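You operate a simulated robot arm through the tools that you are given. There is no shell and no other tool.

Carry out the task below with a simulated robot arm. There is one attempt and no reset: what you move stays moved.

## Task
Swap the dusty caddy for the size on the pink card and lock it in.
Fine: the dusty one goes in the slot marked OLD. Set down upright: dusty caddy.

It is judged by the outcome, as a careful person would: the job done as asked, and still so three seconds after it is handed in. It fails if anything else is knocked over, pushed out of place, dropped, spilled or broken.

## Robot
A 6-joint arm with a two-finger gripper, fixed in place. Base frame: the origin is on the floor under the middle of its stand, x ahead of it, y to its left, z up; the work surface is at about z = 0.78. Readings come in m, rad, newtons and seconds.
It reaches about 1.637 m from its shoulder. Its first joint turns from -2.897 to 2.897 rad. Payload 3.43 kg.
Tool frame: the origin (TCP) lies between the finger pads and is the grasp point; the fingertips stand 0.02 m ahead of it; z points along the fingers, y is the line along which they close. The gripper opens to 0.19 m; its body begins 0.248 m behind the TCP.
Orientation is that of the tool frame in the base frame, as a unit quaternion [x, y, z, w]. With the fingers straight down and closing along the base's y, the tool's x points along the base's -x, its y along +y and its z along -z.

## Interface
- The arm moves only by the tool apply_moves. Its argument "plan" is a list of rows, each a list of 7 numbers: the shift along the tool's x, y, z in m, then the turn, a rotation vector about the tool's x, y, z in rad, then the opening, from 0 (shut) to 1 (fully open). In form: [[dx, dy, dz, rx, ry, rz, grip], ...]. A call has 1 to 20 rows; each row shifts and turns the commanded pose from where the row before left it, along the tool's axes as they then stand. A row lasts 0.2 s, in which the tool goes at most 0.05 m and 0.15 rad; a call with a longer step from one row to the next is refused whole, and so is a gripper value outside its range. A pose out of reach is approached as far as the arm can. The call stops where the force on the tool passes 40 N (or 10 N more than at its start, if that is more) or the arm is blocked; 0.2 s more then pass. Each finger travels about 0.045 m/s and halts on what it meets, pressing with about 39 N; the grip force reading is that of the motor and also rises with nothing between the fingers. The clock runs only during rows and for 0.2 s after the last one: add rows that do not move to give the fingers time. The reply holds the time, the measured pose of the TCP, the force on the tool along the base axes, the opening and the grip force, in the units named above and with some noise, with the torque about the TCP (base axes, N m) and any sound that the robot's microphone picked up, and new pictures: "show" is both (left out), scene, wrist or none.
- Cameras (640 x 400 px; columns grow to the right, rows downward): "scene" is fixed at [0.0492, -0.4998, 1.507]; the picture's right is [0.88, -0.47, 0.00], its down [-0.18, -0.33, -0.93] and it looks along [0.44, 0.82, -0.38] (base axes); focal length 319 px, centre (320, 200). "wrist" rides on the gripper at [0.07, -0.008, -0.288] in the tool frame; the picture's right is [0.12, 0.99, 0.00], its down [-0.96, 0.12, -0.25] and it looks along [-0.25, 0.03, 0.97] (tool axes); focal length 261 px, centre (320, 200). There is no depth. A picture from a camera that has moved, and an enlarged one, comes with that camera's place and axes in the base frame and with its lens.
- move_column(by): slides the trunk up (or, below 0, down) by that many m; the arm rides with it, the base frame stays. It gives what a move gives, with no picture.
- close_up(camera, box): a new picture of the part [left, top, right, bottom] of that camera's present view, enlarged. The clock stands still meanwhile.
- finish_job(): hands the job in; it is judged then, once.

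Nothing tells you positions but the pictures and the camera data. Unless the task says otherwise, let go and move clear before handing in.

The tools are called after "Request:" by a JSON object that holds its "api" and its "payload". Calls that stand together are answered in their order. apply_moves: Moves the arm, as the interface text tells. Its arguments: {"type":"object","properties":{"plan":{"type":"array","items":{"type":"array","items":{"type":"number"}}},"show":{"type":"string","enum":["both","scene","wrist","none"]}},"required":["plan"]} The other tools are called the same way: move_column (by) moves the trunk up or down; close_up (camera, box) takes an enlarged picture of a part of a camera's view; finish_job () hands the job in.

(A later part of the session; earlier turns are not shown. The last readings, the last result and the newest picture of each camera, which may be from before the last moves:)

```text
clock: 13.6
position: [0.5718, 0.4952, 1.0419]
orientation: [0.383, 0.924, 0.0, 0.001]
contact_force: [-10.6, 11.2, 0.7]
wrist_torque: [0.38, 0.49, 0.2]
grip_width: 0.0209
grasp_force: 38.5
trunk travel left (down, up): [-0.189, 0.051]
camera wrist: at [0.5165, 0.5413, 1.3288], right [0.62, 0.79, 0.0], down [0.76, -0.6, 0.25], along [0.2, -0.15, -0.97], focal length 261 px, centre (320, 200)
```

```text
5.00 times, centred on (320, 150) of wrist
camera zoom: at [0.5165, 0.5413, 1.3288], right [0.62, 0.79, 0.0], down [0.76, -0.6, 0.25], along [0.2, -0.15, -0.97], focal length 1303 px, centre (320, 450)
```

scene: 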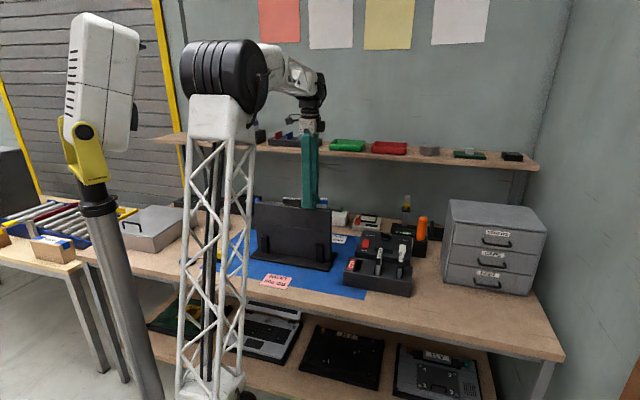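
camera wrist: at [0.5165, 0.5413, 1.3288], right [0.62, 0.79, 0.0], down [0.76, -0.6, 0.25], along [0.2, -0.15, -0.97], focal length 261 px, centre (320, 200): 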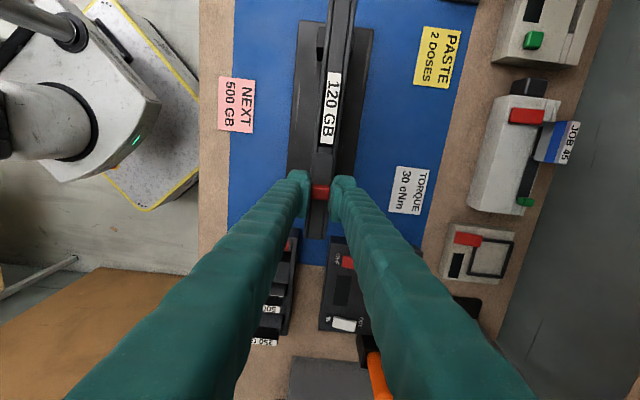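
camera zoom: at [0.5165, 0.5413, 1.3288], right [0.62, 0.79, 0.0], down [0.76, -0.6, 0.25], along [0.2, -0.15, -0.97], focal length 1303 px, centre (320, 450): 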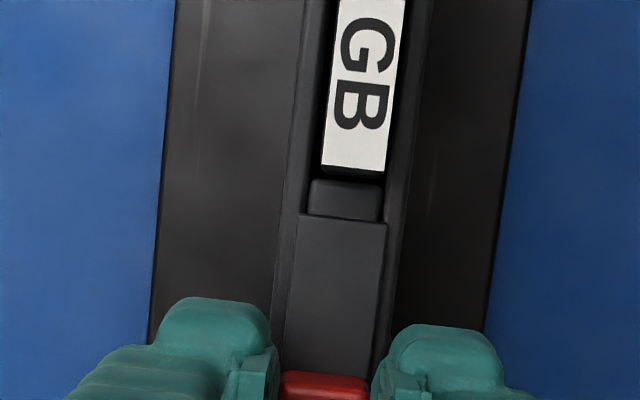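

The force rose to about 15 N and the end stop is reached. I need to check whether the device itself shifted, so I'll relax slightly and compare pictures.

Request:
{"api": "close_up", "payload": {"camera": "scene", "box": [240, 180, 368, 260]}}

Request:
{"api": "apply_moves", "payload": {"plan": [[0.002, 0, 0, 0, 0, 0, 0.0], [0, 0, 0, 0, 0, 0, 0.0]], "show": "wrist"}}

Request:
{"api": "close_up", "payload": {"camera": "scene", "box": [240, 180, 368, 260]}}

Request:
{"api": "close_up", "payload": {"camera": "wrist", "box": [256, 110, 384, 190]}}

```text
5.00 times, centred on (304, 220) of scene
camera zoom: at [0.0492, -0.4998, 1.507], right [0.88, -0.47, 0.0], down [-0.18, -0.33, -0.93], along [0.44, 0.82, -0.38], focal length 1594 px, centre (400, 100)
```

zoom: 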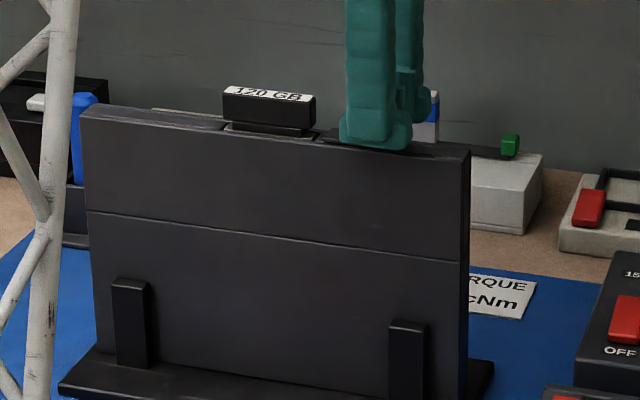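

```text
clock: 14.2
position: [0.569, 0.4988, 1.0419]
orientation: [0.382, 0.924, 0.0, 0.001]
contact_force: [3.1, 2.4, -0.9]
wrist_torque: [-0.56, -0.6, -0.2]
grip_width: 0.0209
grasp_force: 39.4
trunk travel left (down, up): [-0.189, 0.051]
camera wrist: at [0.5135, 0.5438, 1.3288], right [0.62, 0.79, 0.0], down [0.76, -0.6, 0.25], along [0.2, -0.15, -0.97], focal length 261 px, centre (320, 200)
```

wrist: 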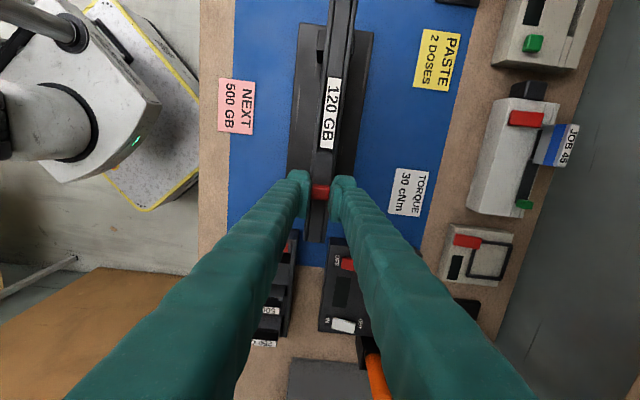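

```text
5.00 times, centred on (304, 220) of scene
camera zoom: at [0.0492, -0.4998, 1.507], right [0.88, -0.47, 0.0], down [-0.18, -0.33, -0.93], along [0.44, 0.82, -0.38], focal length 1594 px, centre (400, 100)
```

zoom: 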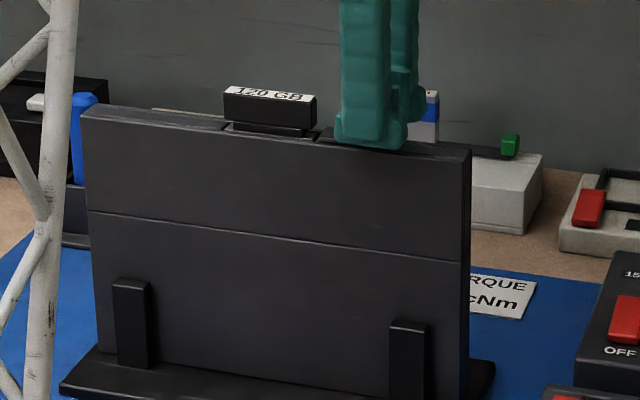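

```text
5.00 times, centred on (320, 150) of wrist
camera zoom: at [0.5135, 0.5438, 1.3288], right [0.62, 0.79, 0.0], down [0.76, -0.6, 0.25], along [0.2, -0.15, -0.97], focal length 1303 px, centre (320, 450)
```

zoom: 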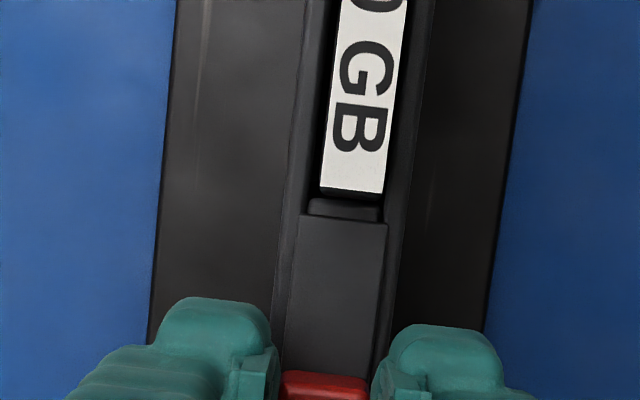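

The device and its stand were dragged about 7 mm along the bench. I'll push it back through the latch when I lock at the end, returning the knob to its original TCP position of (0.554, 0.514). For now I'll release the knob, rise and go above the caddy.

Request:
{"api": "apply_moves", "payload": {"plan": [[0, 0, 0, 0, 0, 0, 0.2], [0, 0, 0, 0, 0, 0, 0.42], [0, 0, 0, 0, 0, 0, 0.42], [0, 0, -0.02, 0, 0, 0, 0.42], [0, 0, -0.022, 0, 0, 0, 0.42], [0.03, 0, 0, 0, 0, 0, 0.42], [0.045, 0, 0, 0, 0, 0, 0.42], [0, 0, 0, 0, 0, 0, 0.42]], "show": "both"}}

Request:
{"api": "close_up", "payload": {"camera": "wrist", "box": [280, 150, 360, 200]}}

Request:
{"api": "close_up", "payload": {"camera": "wrist", "box": [280, 200, 360, 250]}}

Request:
{"api": "close_up", "payload": {"camera": "scene", "box": [240, 180, 368, 260]}}

```text
clock: 16.0
position: [0.5175, 0.5522, 1.0826]
orientation: [0.382, 0.924, 0.0, 0.0]
contact_force: [0.3, -0.3, 0.6]
wrist_torque: [0.0, 0.01, 0.02]
grip_width: 0.0802
grasp_force: 0.1
trunk travel left (down, up): [-0.189, 0.051]
camera wrist: at [0.4622, 0.596, 1.3691], right [0.62, 0.79, 0.0], down [0.76, -0.6, 0.25], along [0.19, -0.15, -0.97], focal length 261 px, centre (320, 200)
```

scene: 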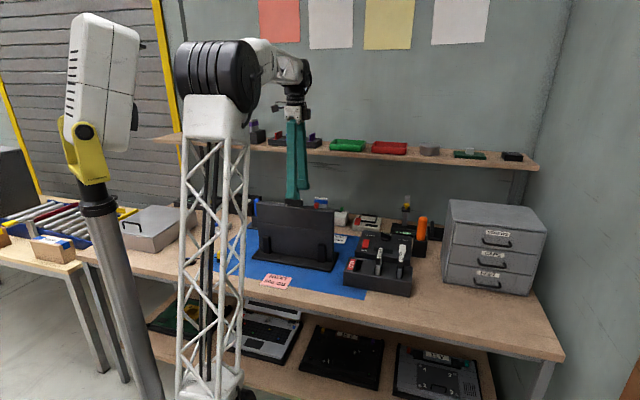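
wrist: 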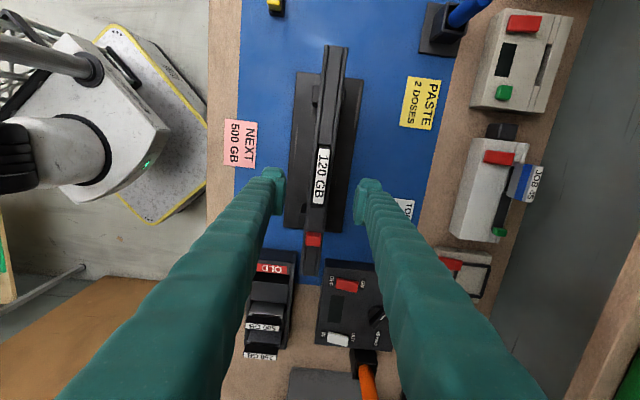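

```text
8.00 times, centred on (320, 175) of wrist
camera zoom: at [0.4622, 0.596, 1.3691], right [0.62, 0.79, 0.0], down [0.76, -0.6, 0.25], along [0.19, -0.15, -0.97], focal length 2085 px, centre (320, 400)
```

zoom: 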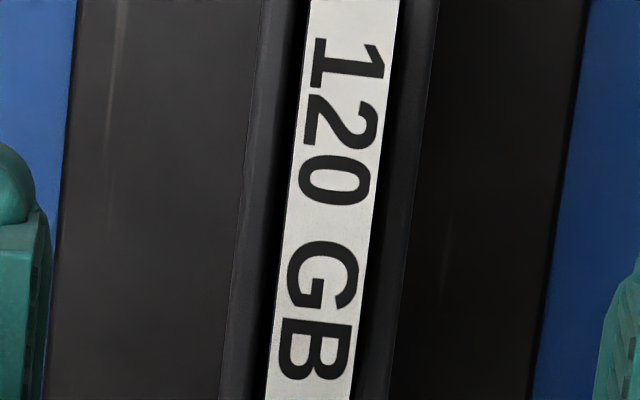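

```text
8.00 times, centred on (320, 225) of wrist
camera zoom: at [0.4622, 0.596, 1.3691], right [0.62, 0.79, 0.0], down [0.76, -0.6, 0.25], along [0.19, -0.15, -0.97], focal length 2085 px, centre (320, 0)
```

zoom: 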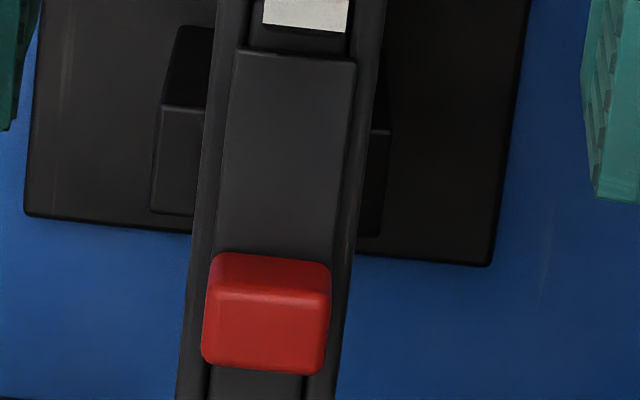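

```text
5.00 times, centred on (304, 220) of scene
camera zoom: at [0.0492, -0.4998, 1.507], right [0.88, -0.47, 0.0], down [-0.18, -0.33, -0.93], along [0.44, 0.82, -0.38], focal length 1594 px, centre (400, 100)
```

zoom: 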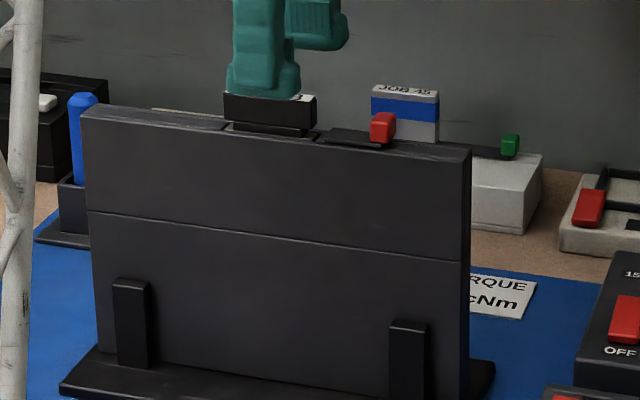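

The caddy is now at about (0.505, 0.564). I'll centre on it and descend so the tips stop just above the device's top.

Request:
{"api": "apply_moves", "payload": {"plan": [[0.0165, 0, 0, 0, 0, 0, 0.3], [0, 0, 0, 0, 0, 0, 0.3]], "show": "wrist"}}

Request:
{"api": "close_up", "payload": {"camera": "wrist", "box": [264, 150, 376, 220]}}

```text
clock: 16.6
position: [0.5061, 0.563, 1.0841]
orientation: [0.382, 0.924, -0.001, 0.0]
contact_force: [-0.2, 0.5, -0.9]
wrist_torque: [-0.01, -0.02, 0.01]
grip_width: 0.0573
grasp_force: 0.0
trunk travel left (down, up): [-0.189, 0.051]
camera wrist: at [0.4498, 0.6078, 1.3704], right [0.62, 0.79, 0.0], down [0.76, -0.6, 0.25], along [0.19, -0.15, -0.97], focal length 261 px, centre (320, 200)
```

wrist: 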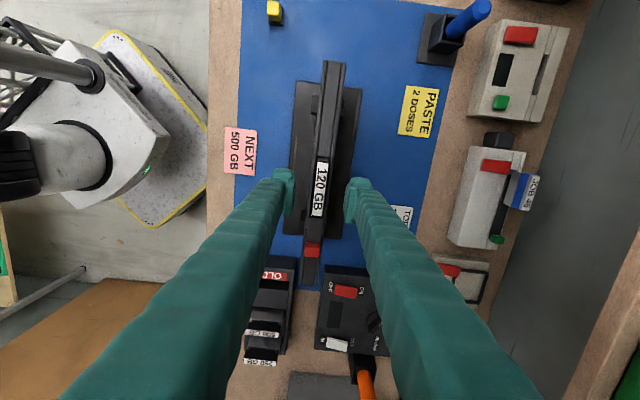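

```text
5.71 times, centred on (320, 185) of wrist
camera zoom: at [0.4498, 0.6078, 1.3704], right [0.62, 0.79, 0.0], down [0.76, -0.6, 0.25], along [0.19, -0.15, -0.97], focal length 1489 px, centre (320, 286)
```

zoom: 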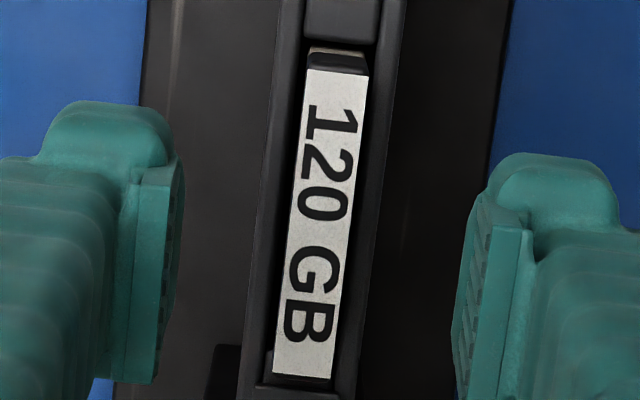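

Request:
{"api": "apply_moves", "payload": {"plan": [[0, 0, 0.02, 0, 0, 0, 0.3], [0, 0, 0.015, 0, 0, 0, 0.3], [0, 0, 0.009, 0, 0, 0, 0.3], [0, 0, 0, 0, 0, 0, 0.3]], "show": "wrist"}}

Request:
{"api": "close_up", "payload": {"camera": "scene", "box": [256, 180, 336, 230]}}

```text
clock: 17.6
position: [0.5043, 0.5624, 1.0388]
orientation: [0.382, 0.924, 0.0, 0.0]
contact_force: [0.2, -0.3, -0.6]
wrist_torque: [0.01, 0.02, -0.01]
grip_width: 0.057
grasp_force: 0.1
trunk travel left (down, up): [-0.189, 0.051]
camera wrist: at [0.4491, 0.6082, 1.3259], right [0.62, 0.79, 0.0], down [0.76, -0.6, 0.25], along [0.2, -0.15, -0.97], focal length 261 px, centre (320, 200)
```

wrist: 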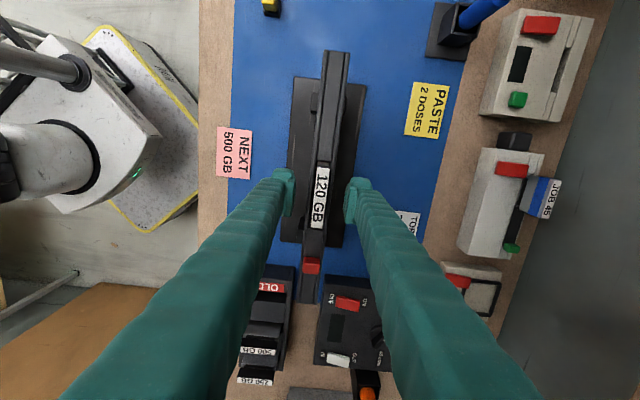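

```text
8.00 times, centred on (296, 205) of scene
camera zoom: at [0.0492, -0.4998, 1.507], right [0.88, -0.47, 0.0], down [-0.18, -0.33, -0.93], along [0.44, 0.82, -0.38], focal length 2551 px, centre (512, 160)
```

zoom: 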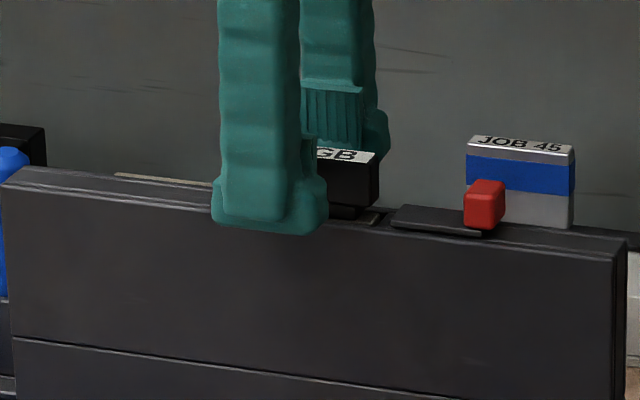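

Request:
{"api": "apply_moves", "payload": {"plan": [[0, 0, 0, 0, 0, 0, 0.15], [0, 0, 0, 0, 0, 0, 0.05], [0, 0, 0, 0, 0, 0, 0.0], [0, 0, 0, 0, 0, 0, 0.0], [0, 0, 0, 0, 0, 0, 0.0]], "show": "wrist"}}

Request:
{"api": "close_up", "payload": {"camera": "wrist", "box": [264, 150, 376, 220]}}

```text
clock: 18.8
position: [0.505, 0.5642, 1.0393]
orientation: [0.383, 0.924, 0.0, 0.0]
contact_force: [-0.1, -0.1, 0.0]
wrist_torque: [-0.01, 0.0, -0.01]
grip_width: 0.0128
grasp_force: 38.7
trunk travel left (down, up): [-0.189, 0.051]
camera wrist: at [0.4492, 0.6082, 1.3258], right [0.62, 0.79, 0.0], down [0.76, -0.6, 0.25], along [0.19, -0.15, -0.97], focal length 261 px, centre (320, 200)
```

wrist: 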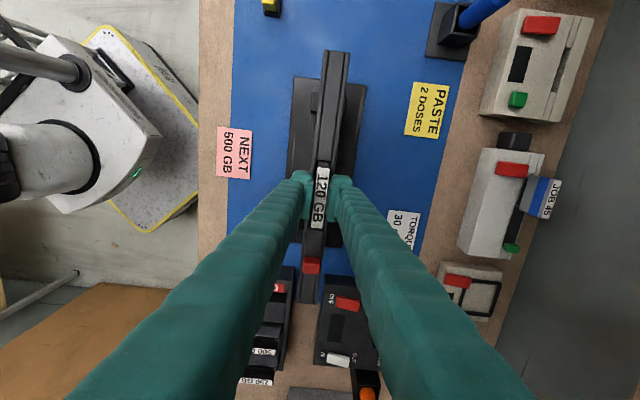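

```text
5.71 times, centred on (320, 185) of wrist
camera zoom: at [0.4492, 0.6082, 1.3258], right [0.62, 0.79, 0.0], down [0.76, -0.6, 0.25], along [0.19, -0.15, -0.97], focal length 1489 px, centre (320, 286)
```

zoom: 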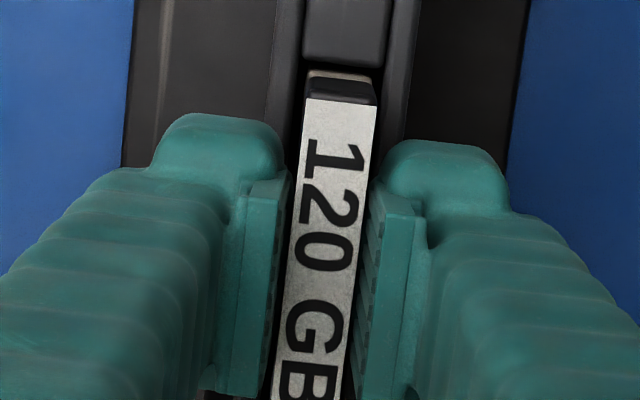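

The handle is gripped at 12.8 mm with no side force, so it is well centred. I'll lift gently and check that only the caddy comes up.

Request:
{"api": "apply_moves", "payload": {"plan": [[0, 0, -0.005, 0, 0, 0, 0.0], [0, 0, -0.01, 0, 0, 0, 0.0], [0, 0, -0.015, 0, 0, 0, 0.0]], "show": "wrist"}}

Request:
{"api": "close_up", "payload": {"camera": "scene", "box": [240, 170, 352, 240]}}

```text
clock: 19.6
position: [0.5057, 0.5633, 1.0705]
orientation: [0.382, 0.924, 0.001, 0.0]
contact_force: [0.2, -0.8, -0.6]
wrist_torque: [-0.04, 0.01, 0.0]
grip_width: 0.0127
grasp_force: 39.4
trunk travel left (down, up): [-0.189, 0.051]
camera wrist: at [0.4497, 0.6085, 1.3573], right [0.62, 0.79, 0.0], down [0.76, -0.6, 0.25], along [0.19, -0.15, -0.97], focal length 261 px, centre (320, 200)
```

wrist: 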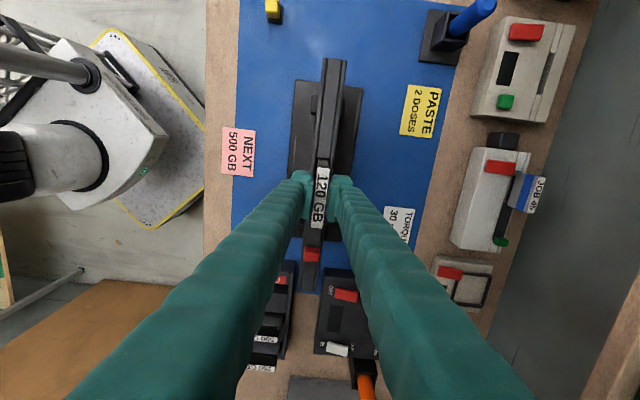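

```text
5.71 times, centred on (296, 205) of scene
camera zoom: at [0.0492, -0.4998, 1.507], right [0.88, -0.47, 0.0], down [-0.18, -0.33, -0.93], along [0.44, 0.82, -0.38], focal length 1822 px, centre (457, 171)
```

zoom: 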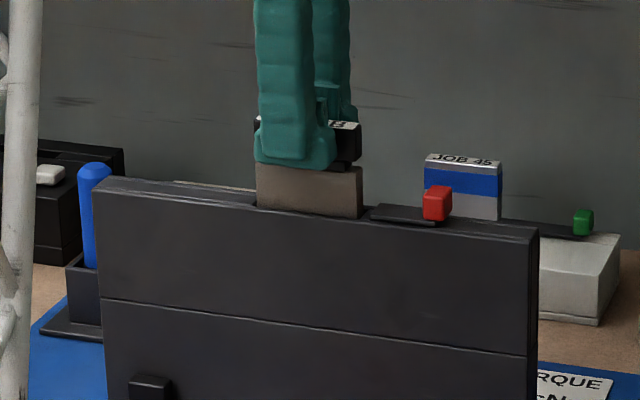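

The dusty brown body is sliding out cleanly and the device stays put. I'll keep lifting until it is clear.

Request:
{"api": "apply_moves", "payload": {"plan": [[0, 0, -0.02, 0, 0, 0, 0.0], [0, 0, -0.02, 0, 0, 0, 0.0], [0, 0, -0.02, 0, 0, 0, 0.0], [0, 0, -0.02, 0, 0, 0, 0.0], [0, 0, -0.02, 0, 0, 0, 0.0]], "show": "both"}}

Request:
{"api": "close_up", "payload": {"camera": "scene", "box": [240, 140, 368, 220]}}

Request:
{"api": "close_up", "payload": {"camera": "wrist", "box": [264, 150, 376, 220]}}

```text
clock: 20.8
position: [0.5056, 0.5638, 1.1705]
orientation: [0.382, 0.924, 0.0, 0.0]
contact_force: [-0.6, 0.1, -0.8]
wrist_torque: [-0.02, 0.01, 0.03]
grip_width: 0.0127
grasp_force: 39.3
trunk travel left (down, up): [-0.189, 0.051]
camera wrist: at [0.4491, 0.6085, 1.4573], right [0.62, 0.79, 0.0], down [0.76, -0.6, 0.25], along [0.19, -0.15, -0.97], focal length 261 px, centre (320, 200)
```

scene: 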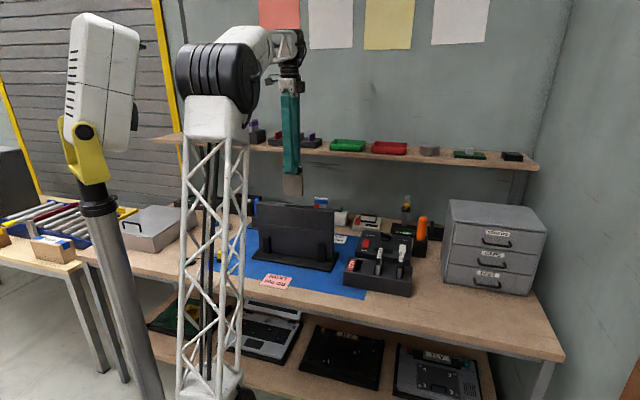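
wrist: 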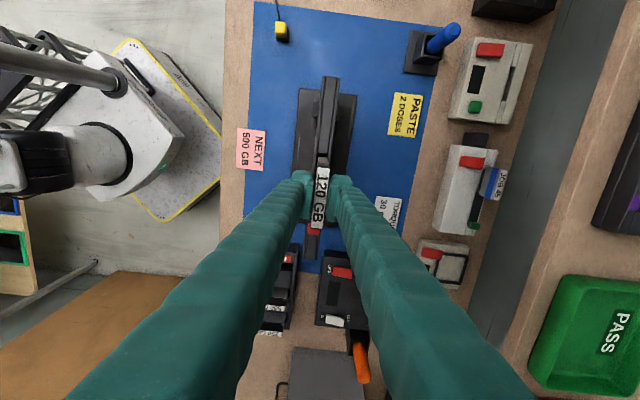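

```text
5.00 times, centred on (304, 180) of scene
camera zoom: at [0.0492, -0.4998, 1.507], right [0.88, -0.47, 0.0], down [-0.18, -0.33, -0.93], along [0.44, 0.82, -0.38], focal length 1594 px, centre (400, 300)
```

zoom: 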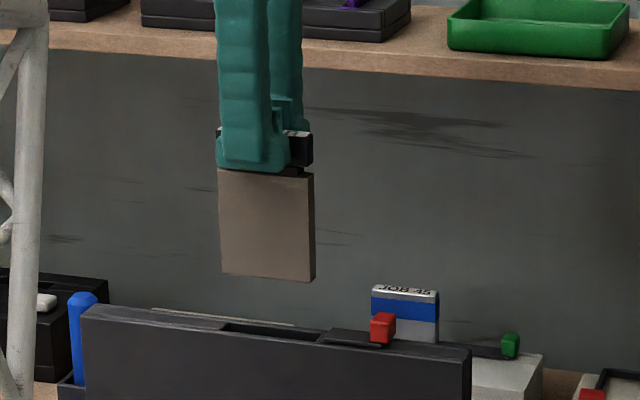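

```text
5.71 times, centred on (320, 185) of wrist
camera zoom: at [0.4491, 0.6085, 1.4573], right [0.62, 0.79, 0.0], down [0.76, -0.6, 0.25], along [0.19, -0.15, -0.97], focal length 1489 px, centre (320, 286)
```

zoom: 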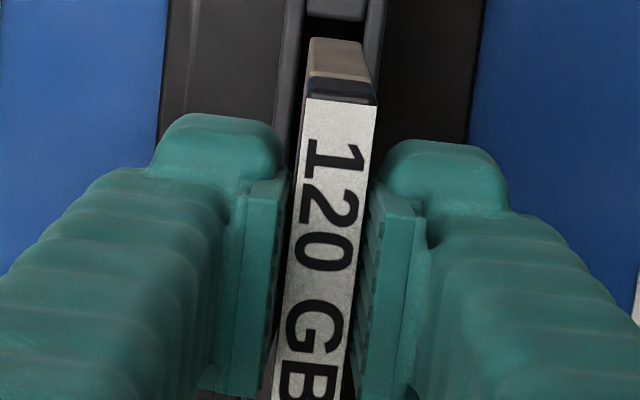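

The dusty caddy is out: its body is about 76 × 87 mm and reaches about 0.11 m below the TCP. I'll raise it, carry it over toward the rack's OLD slot and turn 90° to match the slots.

Request:
{"api": "apply_moves", "payload": {"plan": [[0, 0, -0.03, 0, 0, 0, 0.0], [0, 0, -0.03, 0, 0, 0, 0.0], [-0.0392, -0.0113, 0, 0, 0, 0, 0.0], [-0.0392, -0.0113, 0, 0, 0, 0, 0.0], [-0.0392, -0.0113, 0, 0, 0, 0, 0.0], [-0.0392, -0.0113, 0, 0, 0, 0, 0.0], [-0.0392, -0.0113, 0, 0, 0, 0, 0.0], [-0.0392, -0.0113, 0, 0, 0, 0, 0.0], [-0.0392, -0.0113, 0, 0, 0, 0, 0.0]], "show": "both"}}

```text
clock: 22.8
position: [0.6434, 0.3123, 1.2301]
orientation: [0.381, 0.925, 0.0, 0.001]
contact_force: [-0.8, 0.5, -1.9]
wrist_torque: [-0.11, -0.08, 0.0]
grip_width: 0.0128
grasp_force: 39.0
trunk travel left (down, up): [-0.189, 0.051]
camera wrist: at [0.5874, 0.3576, 1.5176], right [0.62, 0.79, 0.0], down [0.76, -0.6, 0.25], along [0.2, -0.15, -0.97], focal length 261 px, centre (320, 200)
```

scene: 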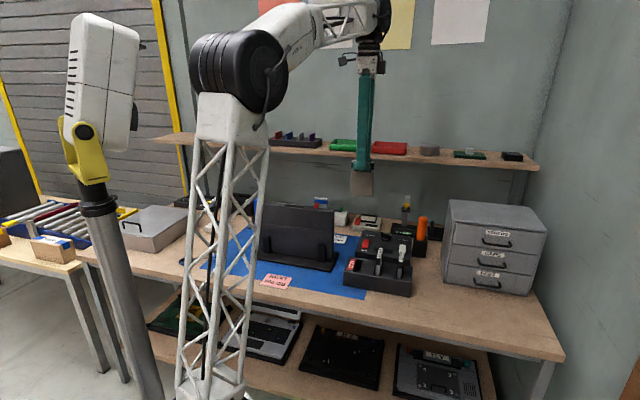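
wrist: 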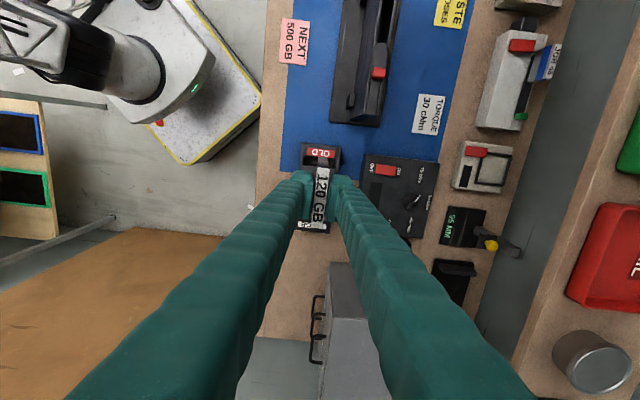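

Now I'll rotate 90° clockwise seen from above, keeping position, so the caddy lines up with the slots.

Request:
{"api": "apply_moves", "payload": {"plan": [[0, 0, 0, 0, 0, 0.1428, 0.0], [0, 0, 0, 0, 0, 0.1428, 0.0], [0, 0, 0, 0, 0, 0.1428, 0.0], [0, 0, 0, 0, 0, 0.1428, 0.0], [0, 0, 0, 0, 0, 0.1428, 0.0], [0, 0, 0, 0, 0, 0.1428, 0.0], [0, 0, 0, 0, 0, 0.1428, 0.0], [0, 0, 0, 0, 0, 0.1428, 0.0], [0, 0, 0, 0, 0, 0.1428, 0.0], [0, 0, 0, 0, 0, 0.1428, 0.0], [0, 0, 0, 0, 0, 0.1428, 0.0], [0, 0, 0, 0, 0, 0, 0.0]], "show": "both"}}

Request:
{"api": "close_up", "payload": {"camera": "wrist", "box": [240, 120, 432, 240]}}

```text
clock: 25.4
position: [0.6432, 0.3139, 1.2297]
orientation: [0.924, 0.383, 0.0, 0.001]
contact_force: [0.6, 0.0, -0.1]
wrist_torque: [0.05, -0.01, 0.04]
grip_width: 0.0002
grasp_force: 34.8
trunk travel left (down, up): [-0.189, 0.051]
camera wrist: at [0.6872, 0.3702, 1.5166], right [0.79, -0.62, 0.0], down [-0.6, -0.76, 0.25], along [-0.15, -0.2, -0.97], focal length 261 px, centre (320, 200)
```

scene: 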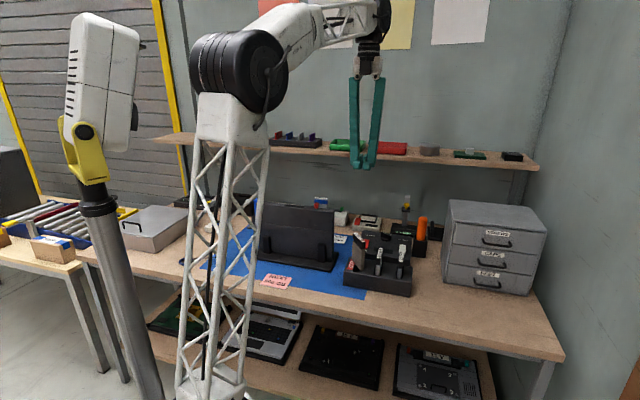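
wrist: 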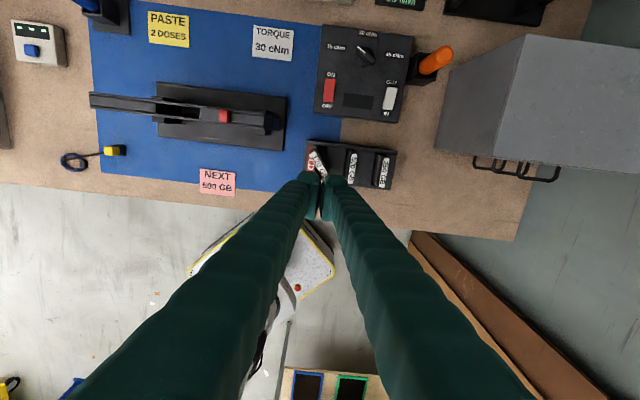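

```text
3.33 times, centred on (336, 180) of wrist
camera zoom: at [0.6872, 0.3702, 1.5166], right [0.79, -0.62, 0.0], down [-0.6, -0.76, 0.25], along [-0.15, -0.2, -0.97], focal length 869 px, centre (267, 267)
```

zoom: 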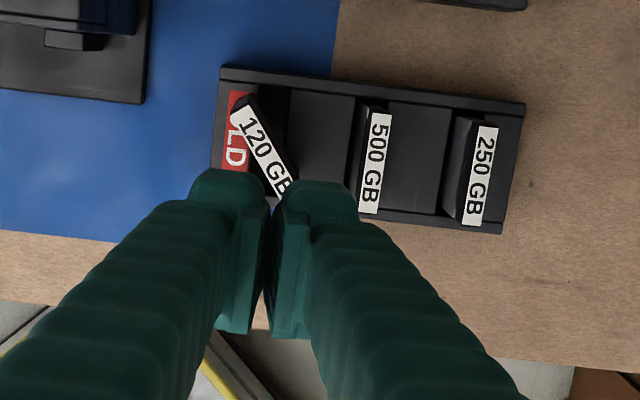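

The gripper reads fully shut, so the caddy slipped out during the turn and came to rest on the rack near the OLD slot. I'll look carefully before doing anything else.

Request:
{"api": "close_up", "payload": {"camera": "wrist", "box": [296, 136, 392, 196]}}

Request:
{"api": "close_up", "payload": {"camera": "scene", "box": [330, 220, 426, 300]}}

Request:
{"api": "close_up", "payload": {"camera": "scene", "box": [330, 140, 410, 190]}}

```text
6.67 times, centred on (344, 166) of wrist
camera zoom: at [0.6872, 0.3702, 1.5166], right [0.79, -0.62, 0.0], down [-0.6, -0.76, 0.25], along [-0.15, -0.2, -0.97], focal length 1738 px, centre (160, 427)
```

zoom: 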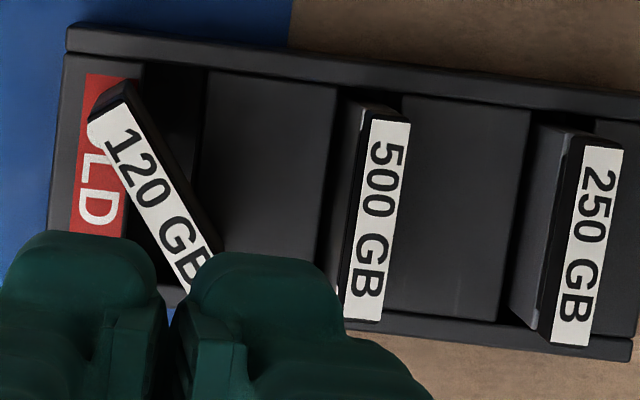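

```text
5.00 times, centred on (378, 260) of scene
camera zoom: at [0.0492, -0.4998, 1.507], right [0.88, -0.47, 0.0], down [-0.18, -0.33, -0.93], along [0.44, 0.82, -0.38], focal length 1594 px, centre (30, -100)
```

zoom: 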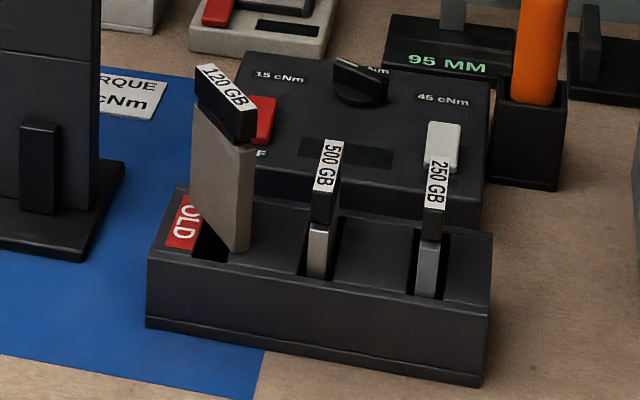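

```text
8.00 times, centred on (370, 165) of scene
camera zoom: at [0.0492, -0.4998, 1.507], right [0.88, -0.47, 0.0], down [-0.18, -0.33, -0.93], along [0.44, 0.82, -0.38], focal length 2551 px, centre (-80, 480)
```

zoom: 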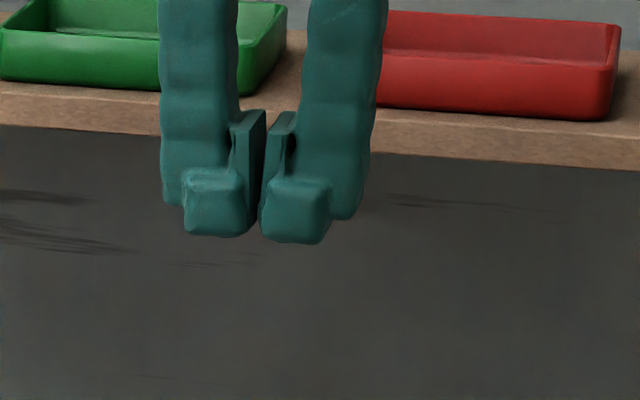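

The dusty caddy landed upright and is now standing diagonally across the top of the OLD slot. Nothing else looks disturbed. I'll open the gripper, wait, check it's stable, and re-measure.

Request:
{"api": "apply_moves", "payload": {"plan": [[0, 0, 0, 0, 0, 0, 0.2], [0, 0, 0, 0, 0, 0, 0.5], [0, 0, 0, 0, 0, 0, 0.5], [0, 0, 0, 0, 0, 0, 0.5], [0, 0, 0, 0, 0, 0, 0.5]], "show": "both"}}

Request:
{"api": "close_up", "payload": {"camera": "wrist", "box": [288, 130, 400, 200]}}

Request:
{"api": "close_up", "payload": {"camera": "scene", "box": [340, 220, 420, 270]}}

```text
clock: 26.6
position: [0.6423, 0.3128, 1.2296]
orientation: [0.923, 0.384, 0.0, 0.0]
contact_force: [-0.5, 0.1, 0.2]
wrist_torque: [-0.01, -0.01, 0.01]
grip_width: 0.0951
grasp_force: 0.0
trunk travel left (down, up): [-0.189, 0.051]
camera wrist: at [0.6871, 0.3702, 1.5167], right [0.79, -0.62, 0.0], down [-0.6, -0.76, 0.25], along [-0.15, -0.2, -0.97], focal length 261 px, centre (320, 200)
```

scene: 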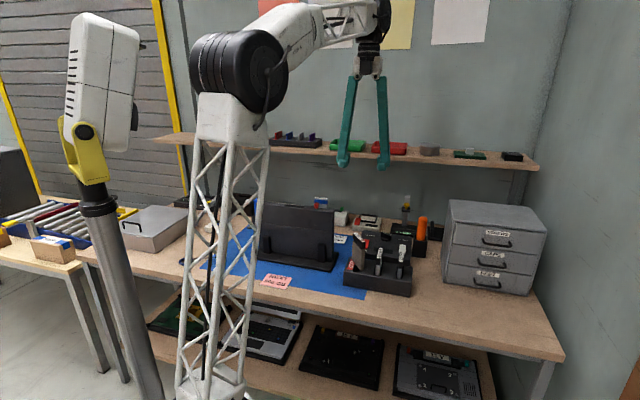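
wrist: 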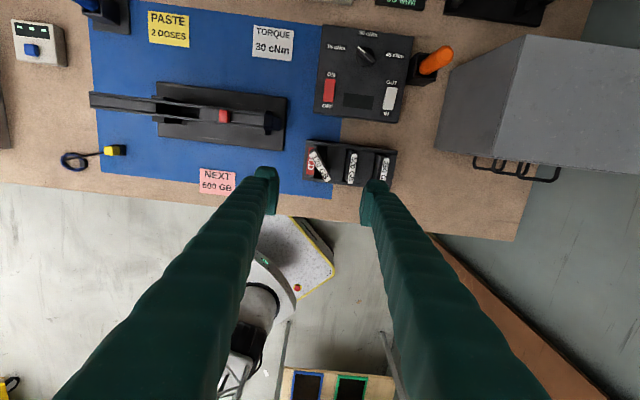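

```text
5.71 times, centred on (344, 165) of wrist
camera zoom: at [0.6871, 0.3702, 1.5167], right [0.79, -0.62, 0.0], down [-0.6, -0.76, 0.25], along [-0.15, -0.2, -0.97], focal length 1489 px, centre (183, 400)
```

zoom: 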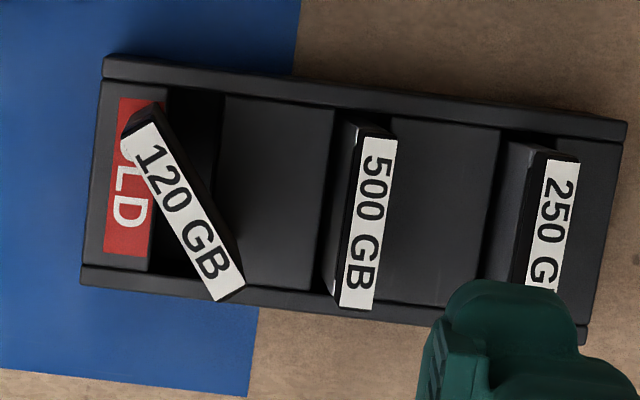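

```text
8.00 times, centred on (380, 245) of scene
camera zoom: at [0.0492, -0.4998, 1.507], right [0.88, -0.47, 0.0], down [-0.18, -0.33, -0.93], along [0.44, 0.82, -0.38], focal length 2551 px, centre (-160, -160)
```

zoom: 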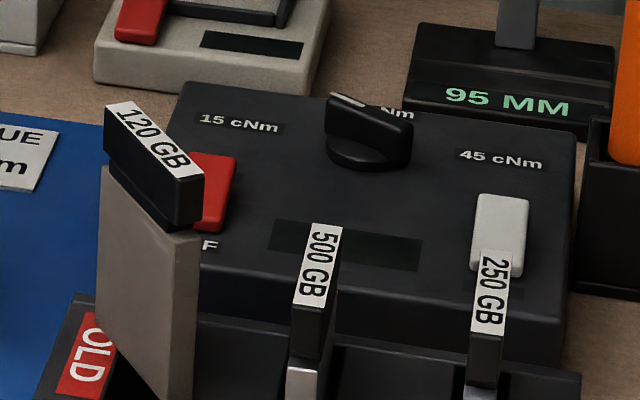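

It's stable. Its centre is within 2 mm of the tool axis and it's turned about 36° from the slot direction. I'll turn the open gripper to match it and lower to a hover for a close check before re-gripping, deeper this time.

Request:
{"api": "apply_moves", "payload": {"plan": [[-0.0012, 0.0018, 0, 0, 0, 0, 0.5], [0, 0, 0, 0, 0, -0.125, 0.5], [0, 0, 0, 0, 0, -0.125, 0.5], [0, 0, 0, 0, 0, -0.125, 0.5], [0, 0, 0, 0, 0, -0.125, 0.5], [0, 0, 0, 0, 0, -0.125, 0.5], [0, 0, 0.04, 0, 0, 0, 0.5], [0, 0, 0.04, 0, 0, 0, 0.5], [0, 0, 0.04, 0, 0, 0, 0.5], [0, 0, 0.04, 0, 0, 0, 0.4], [0, 0, 0.02, 0, 0, 0, 0.4], [0, 0, 0, 0, 0, 0, 0.4]], "show": "both"}}

Request:
{"api": "close_up", "payload": {"camera": "wrist", "box": [264, 140, 376, 210]}}

Request:
{"api": "close_up", "payload": {"camera": "scene", "box": [320, 200, 432, 270]}}

```text
clock: 29.2
position: [0.6428, 0.3102, 1.0489]
orientation: [0.761, 0.649, 0.0, 0.0]
contact_force: [0.8, -0.3, -0.4]
wrist_torque: [0.02, 0.03, -0.01]
grip_width: 0.076
grasp_force: 0.1
trunk travel left (down, up): [-0.189, 0.051]
camera wrist: at [0.6461, 0.3831, 1.3359], right [1.0, -0.04, 0.0], down [-0.04, -0.97, 0.25], along [-0.01, -0.25, -0.97], focal length 261 px, centre (320, 200)
```

scene: 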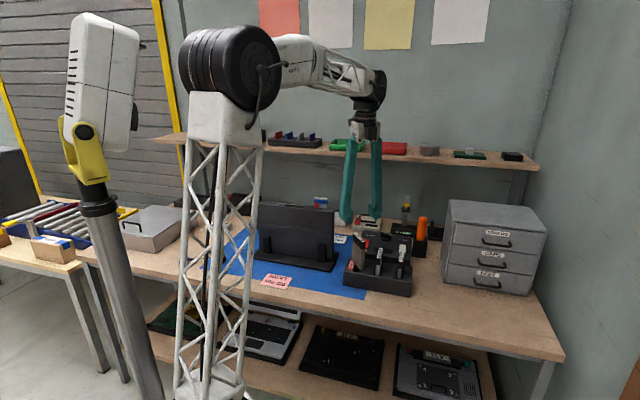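
wrist: 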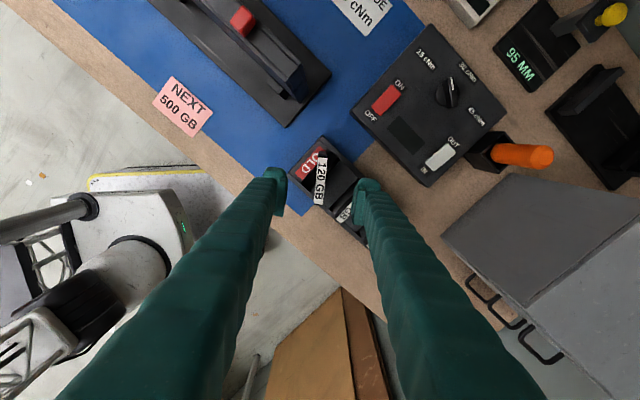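

```text
5.71 times, centred on (320, 175) of wrist
camera zoom: at [0.6461, 0.3831, 1.3359], right [1.0, -0.04, 0.0], down [-0.04, -0.97, 0.25], along [-0.01, -0.25, -0.97], focal length 1489 px, centre (320, 343)
```

zoom: 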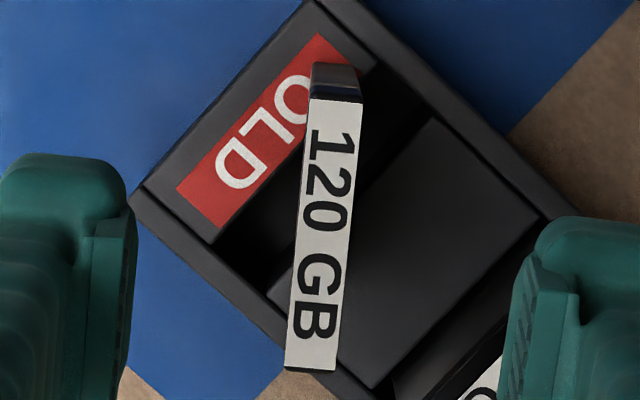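

```text
5.71 times, centred on (376, 235) of scene
camera zoom: at [0.0492, -0.4998, 1.507], right [0.88, -0.47, 0.0], down [-0.18, -0.33, -0.93], along [0.44, 0.82, -0.38], focal length 1822 px, centre (0, 0)
```

zoom: 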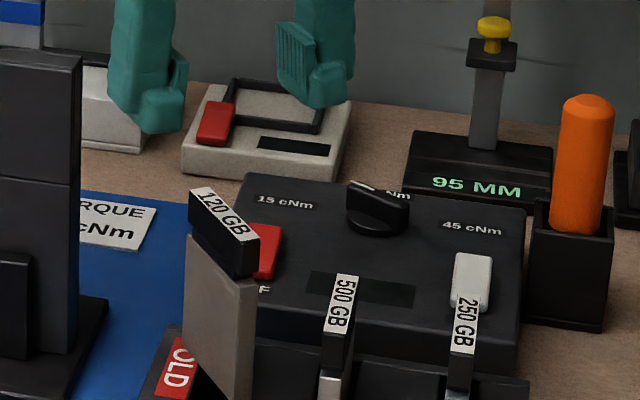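

It's aligned to within about 1.4 mm and 1.3°. I'll make that small correction, narrow the opening to keep clear of the 500 GB handle, and descend.

Request:
{"api": "apply_moves", "payload": {"plan": [[0.0013, 0.0014, 0, 0, 0, -0.023, 0.24], [0, 0, 0, 0, 0, 0, 0.24], [0, 0, 0.03, 0, 0, 0, 0.24], [0, 0, 0.03, 0, 0, 0, 0.24], [0, 0, 0.02, 0, 0, 0, 0.24], [0, 0, 0, 0, 0, 0, 0.24]], "show": "wrist"}}

Request:
{"api": "close_up", "payload": {"camera": "wrist", "box": [264, 140, 376, 210]}}

Request:
{"api": "close_up", "payload": {"camera": "scene", "box": [320, 200, 432, 270]}}

```text
clock: 30.6
position: [0.6464, 0.3118, 0.9703]
orientation: [0.753, 0.658, 0.001, 0.0]
contact_force: [0.1, -0.2, 0.3]
wrist_torque: [-0.01, 0.02, 0.02]
grip_width: 0.0455
grasp_force: 0.1
trunk travel left (down, up): [-0.189, 0.051]
camera wrist: at [0.6467, 0.3844, 1.2567], right [1.0, -0.02, 0.0], down [-0.01, -0.97, 0.25], along [0.0, -0.25, -0.97], focal length 261 px, centre (320, 200)
```

wrist: 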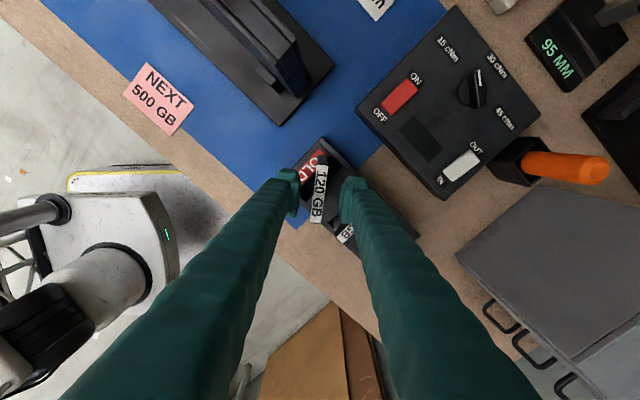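

```text
5.71 times, centred on (320, 175) of wrist
camera zoom: at [0.6467, 0.3844, 1.2567], right [1.0, -0.02, 0.0], down [-0.01, -0.97, 0.25], along [0.0, -0.25, -0.97], focal length 1489 px, centre (320, 343)
```

zoom: 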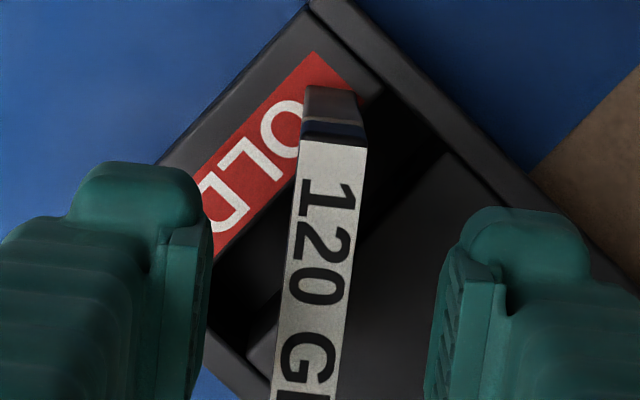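

```text
5.71 times, centred on (376, 235) of scene
camera zoom: at [0.0492, -0.4998, 1.507], right [0.88, -0.47, 0.0], down [-0.18, -0.33, -0.93], along [0.44, 0.82, -0.38], focal length 1822 px, centre (0, 0)
```

zoom: 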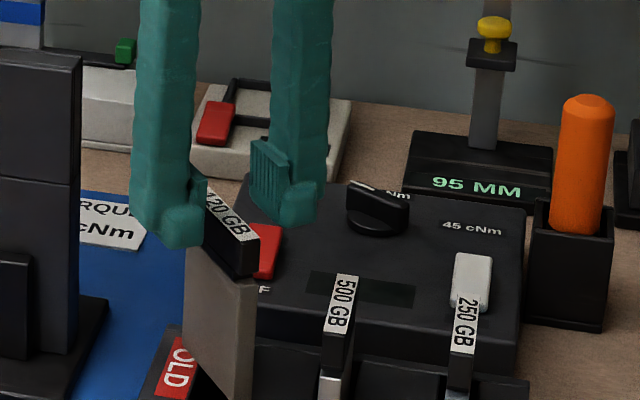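

Request:
{"api": "apply_moves", "payload": {"plan": [[0, 0, 0.015, 0, 0, 0, 0.24], [0, 0, 0.014, 0, 0, 0, 0.24], [0, 0, 0, 0, 0, 0, 0.24], [0, 0, 0, 0, 0, 0, 0.1], [0, 0, 0, 0, 0, 0, 0.0], [0, 0, 0, 0, 0, 0, 0.0], [0, 0, 0, 0, 0, 0, 0.0]], "show": "wrist"}}

Request:
{"api": "close_up", "payload": {"camera": "wrist", "box": [264, 140, 376, 210]}}

Request:
{"api": "close_up", "payload": {"camera": "scene", "box": [320, 200, 432, 270]}}

```text
clock: 32.2
position: [0.6462, 0.3134, 0.9412]
orientation: [0.753, 0.658, 0.0, 0.0]
contact_force: [-0.3, 0.5, -0.2]
wrist_torque: [-0.01, 0.0, -0.01]
grip_width: 0.0129
grasp_force: 38.8
trunk travel left (down, up): [-0.189, 0.051]
camera wrist: at [0.6475, 0.3844, 1.2277], right [1.0, -0.02, 0.0], down [-0.01, -0.97, 0.25], along [0.0, -0.25, -0.97], focal length 261 px, centre (320, 200)
```

wrist: 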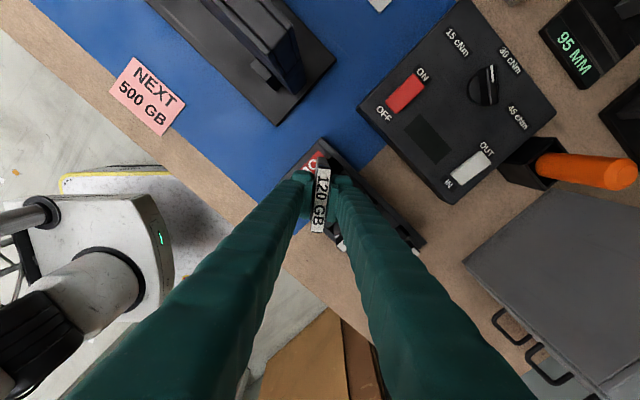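

```text
5.71 times, centred on (320, 175) of wrist
camera zoom: at [0.6475, 0.3844, 1.2277], right [1.0, -0.02, 0.0], down [-0.01, -0.97, 0.25], along [0.0, -0.25, -0.97], focal length 1489 px, centre (320, 343)
```

zoom: 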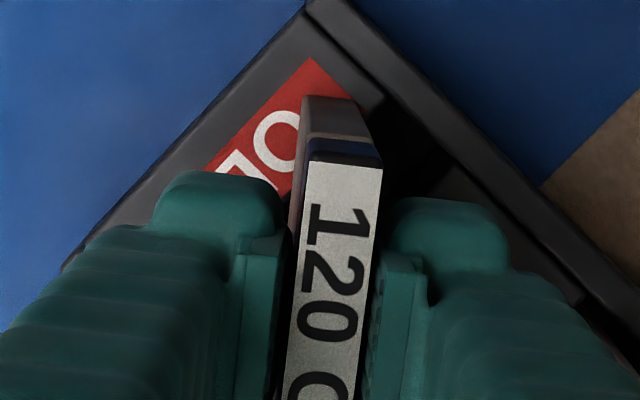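

```text
5.71 times, centred on (376, 235) of scene
camera zoom: at [0.0492, -0.4998, 1.507], right [0.88, -0.47, 0.0], down [-0.18, -0.33, -0.93], along [0.44, 0.82, -0.38], focal length 1822 px, centre (0, 0)
```

zoom: 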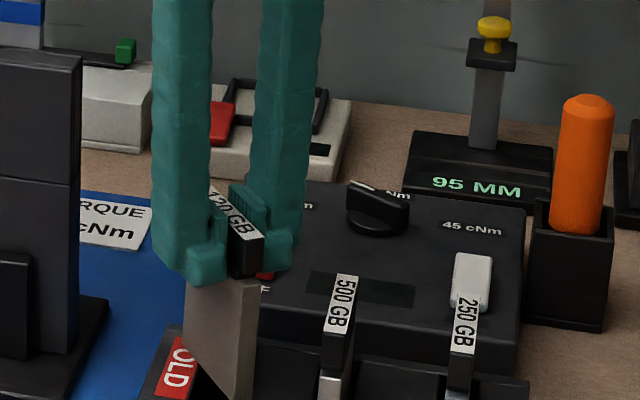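

Re-gripped at 12.9 mm. I'll lift only about 12 mm and rotate slowly back to the slot direction, checking the hold partway.

Request:
{"api": "apply_moves", "payload": {"plan": [[0, 0, -0.006, 0, 0, 0, 0.0], [0, 0, -0.008, 0, 0, 0, 0.0], [0, 0, 0, 0, 0, 0.04, 0.0], [0, 0, 0, 0, 0, 0.05, 0.0], [0, 0, 0, 0, 0, 0.05, 0.0], [0, 0, 0, 0, 0, 0.05, 0.0], [0, 0, 0, 0, 0, 0, 0.0]], "show": "wrist"}}

Request:
{"api": "close_up", "payload": {"camera": "wrist", "box": [264, 140, 376, 210]}}

Request:
{"api": "close_up", "payload": {"camera": "scene", "box": [320, 200, 432, 270]}}

```text
clock: 33.8
position: [0.646, 0.3124, 0.9537]
orientation: [0.813, 0.583, 0.0, 0.0]
contact_force: [-0.6, 0.1, -1.0]
wrist_torque: [0.01, 0.02, -0.01]
grip_width: 0.0128
grasp_force: 39.0
trunk travel left (down, up): [-0.189, 0.051]
camera wrist: at [0.6607, 0.3828, 1.2414], right [0.98, -0.2, 0.0], down [-0.2, -0.95, 0.25], along [-0.05, -0.24, -0.97], focal length 261 px, centre (320, 200)
```

wrist: 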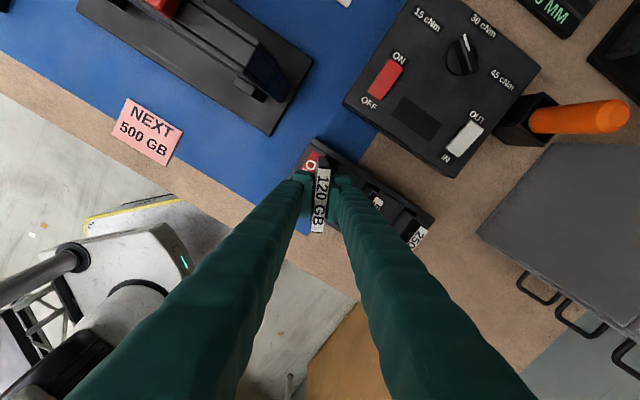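

```text
5.71 times, centred on (320, 175) of wrist
camera zoom: at [0.6607, 0.3828, 1.2414], right [0.98, -0.2, 0.0], down [-0.2, -0.95, 0.25], along [-0.05, -0.24, -0.97], focal length 1489 px, centre (320, 343)
```

zoom: 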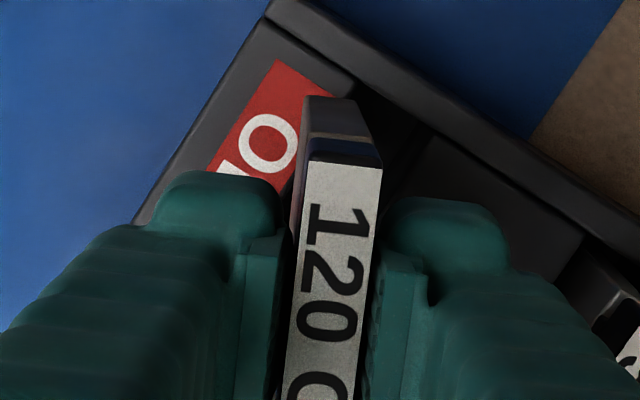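

```text
5.71 times, centred on (376, 235) of scene
camera zoom: at [0.0492, -0.4998, 1.507], right [0.88, -0.47, 0.0], down [-0.18, -0.33, -0.93], along [0.44, 0.82, -0.38], focal length 1822 px, centre (0, 0)
```

zoom: 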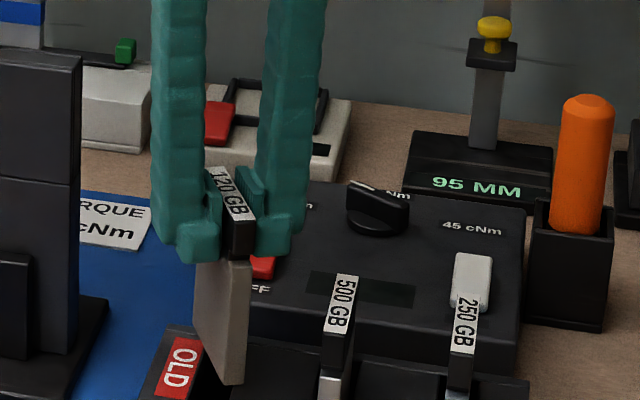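

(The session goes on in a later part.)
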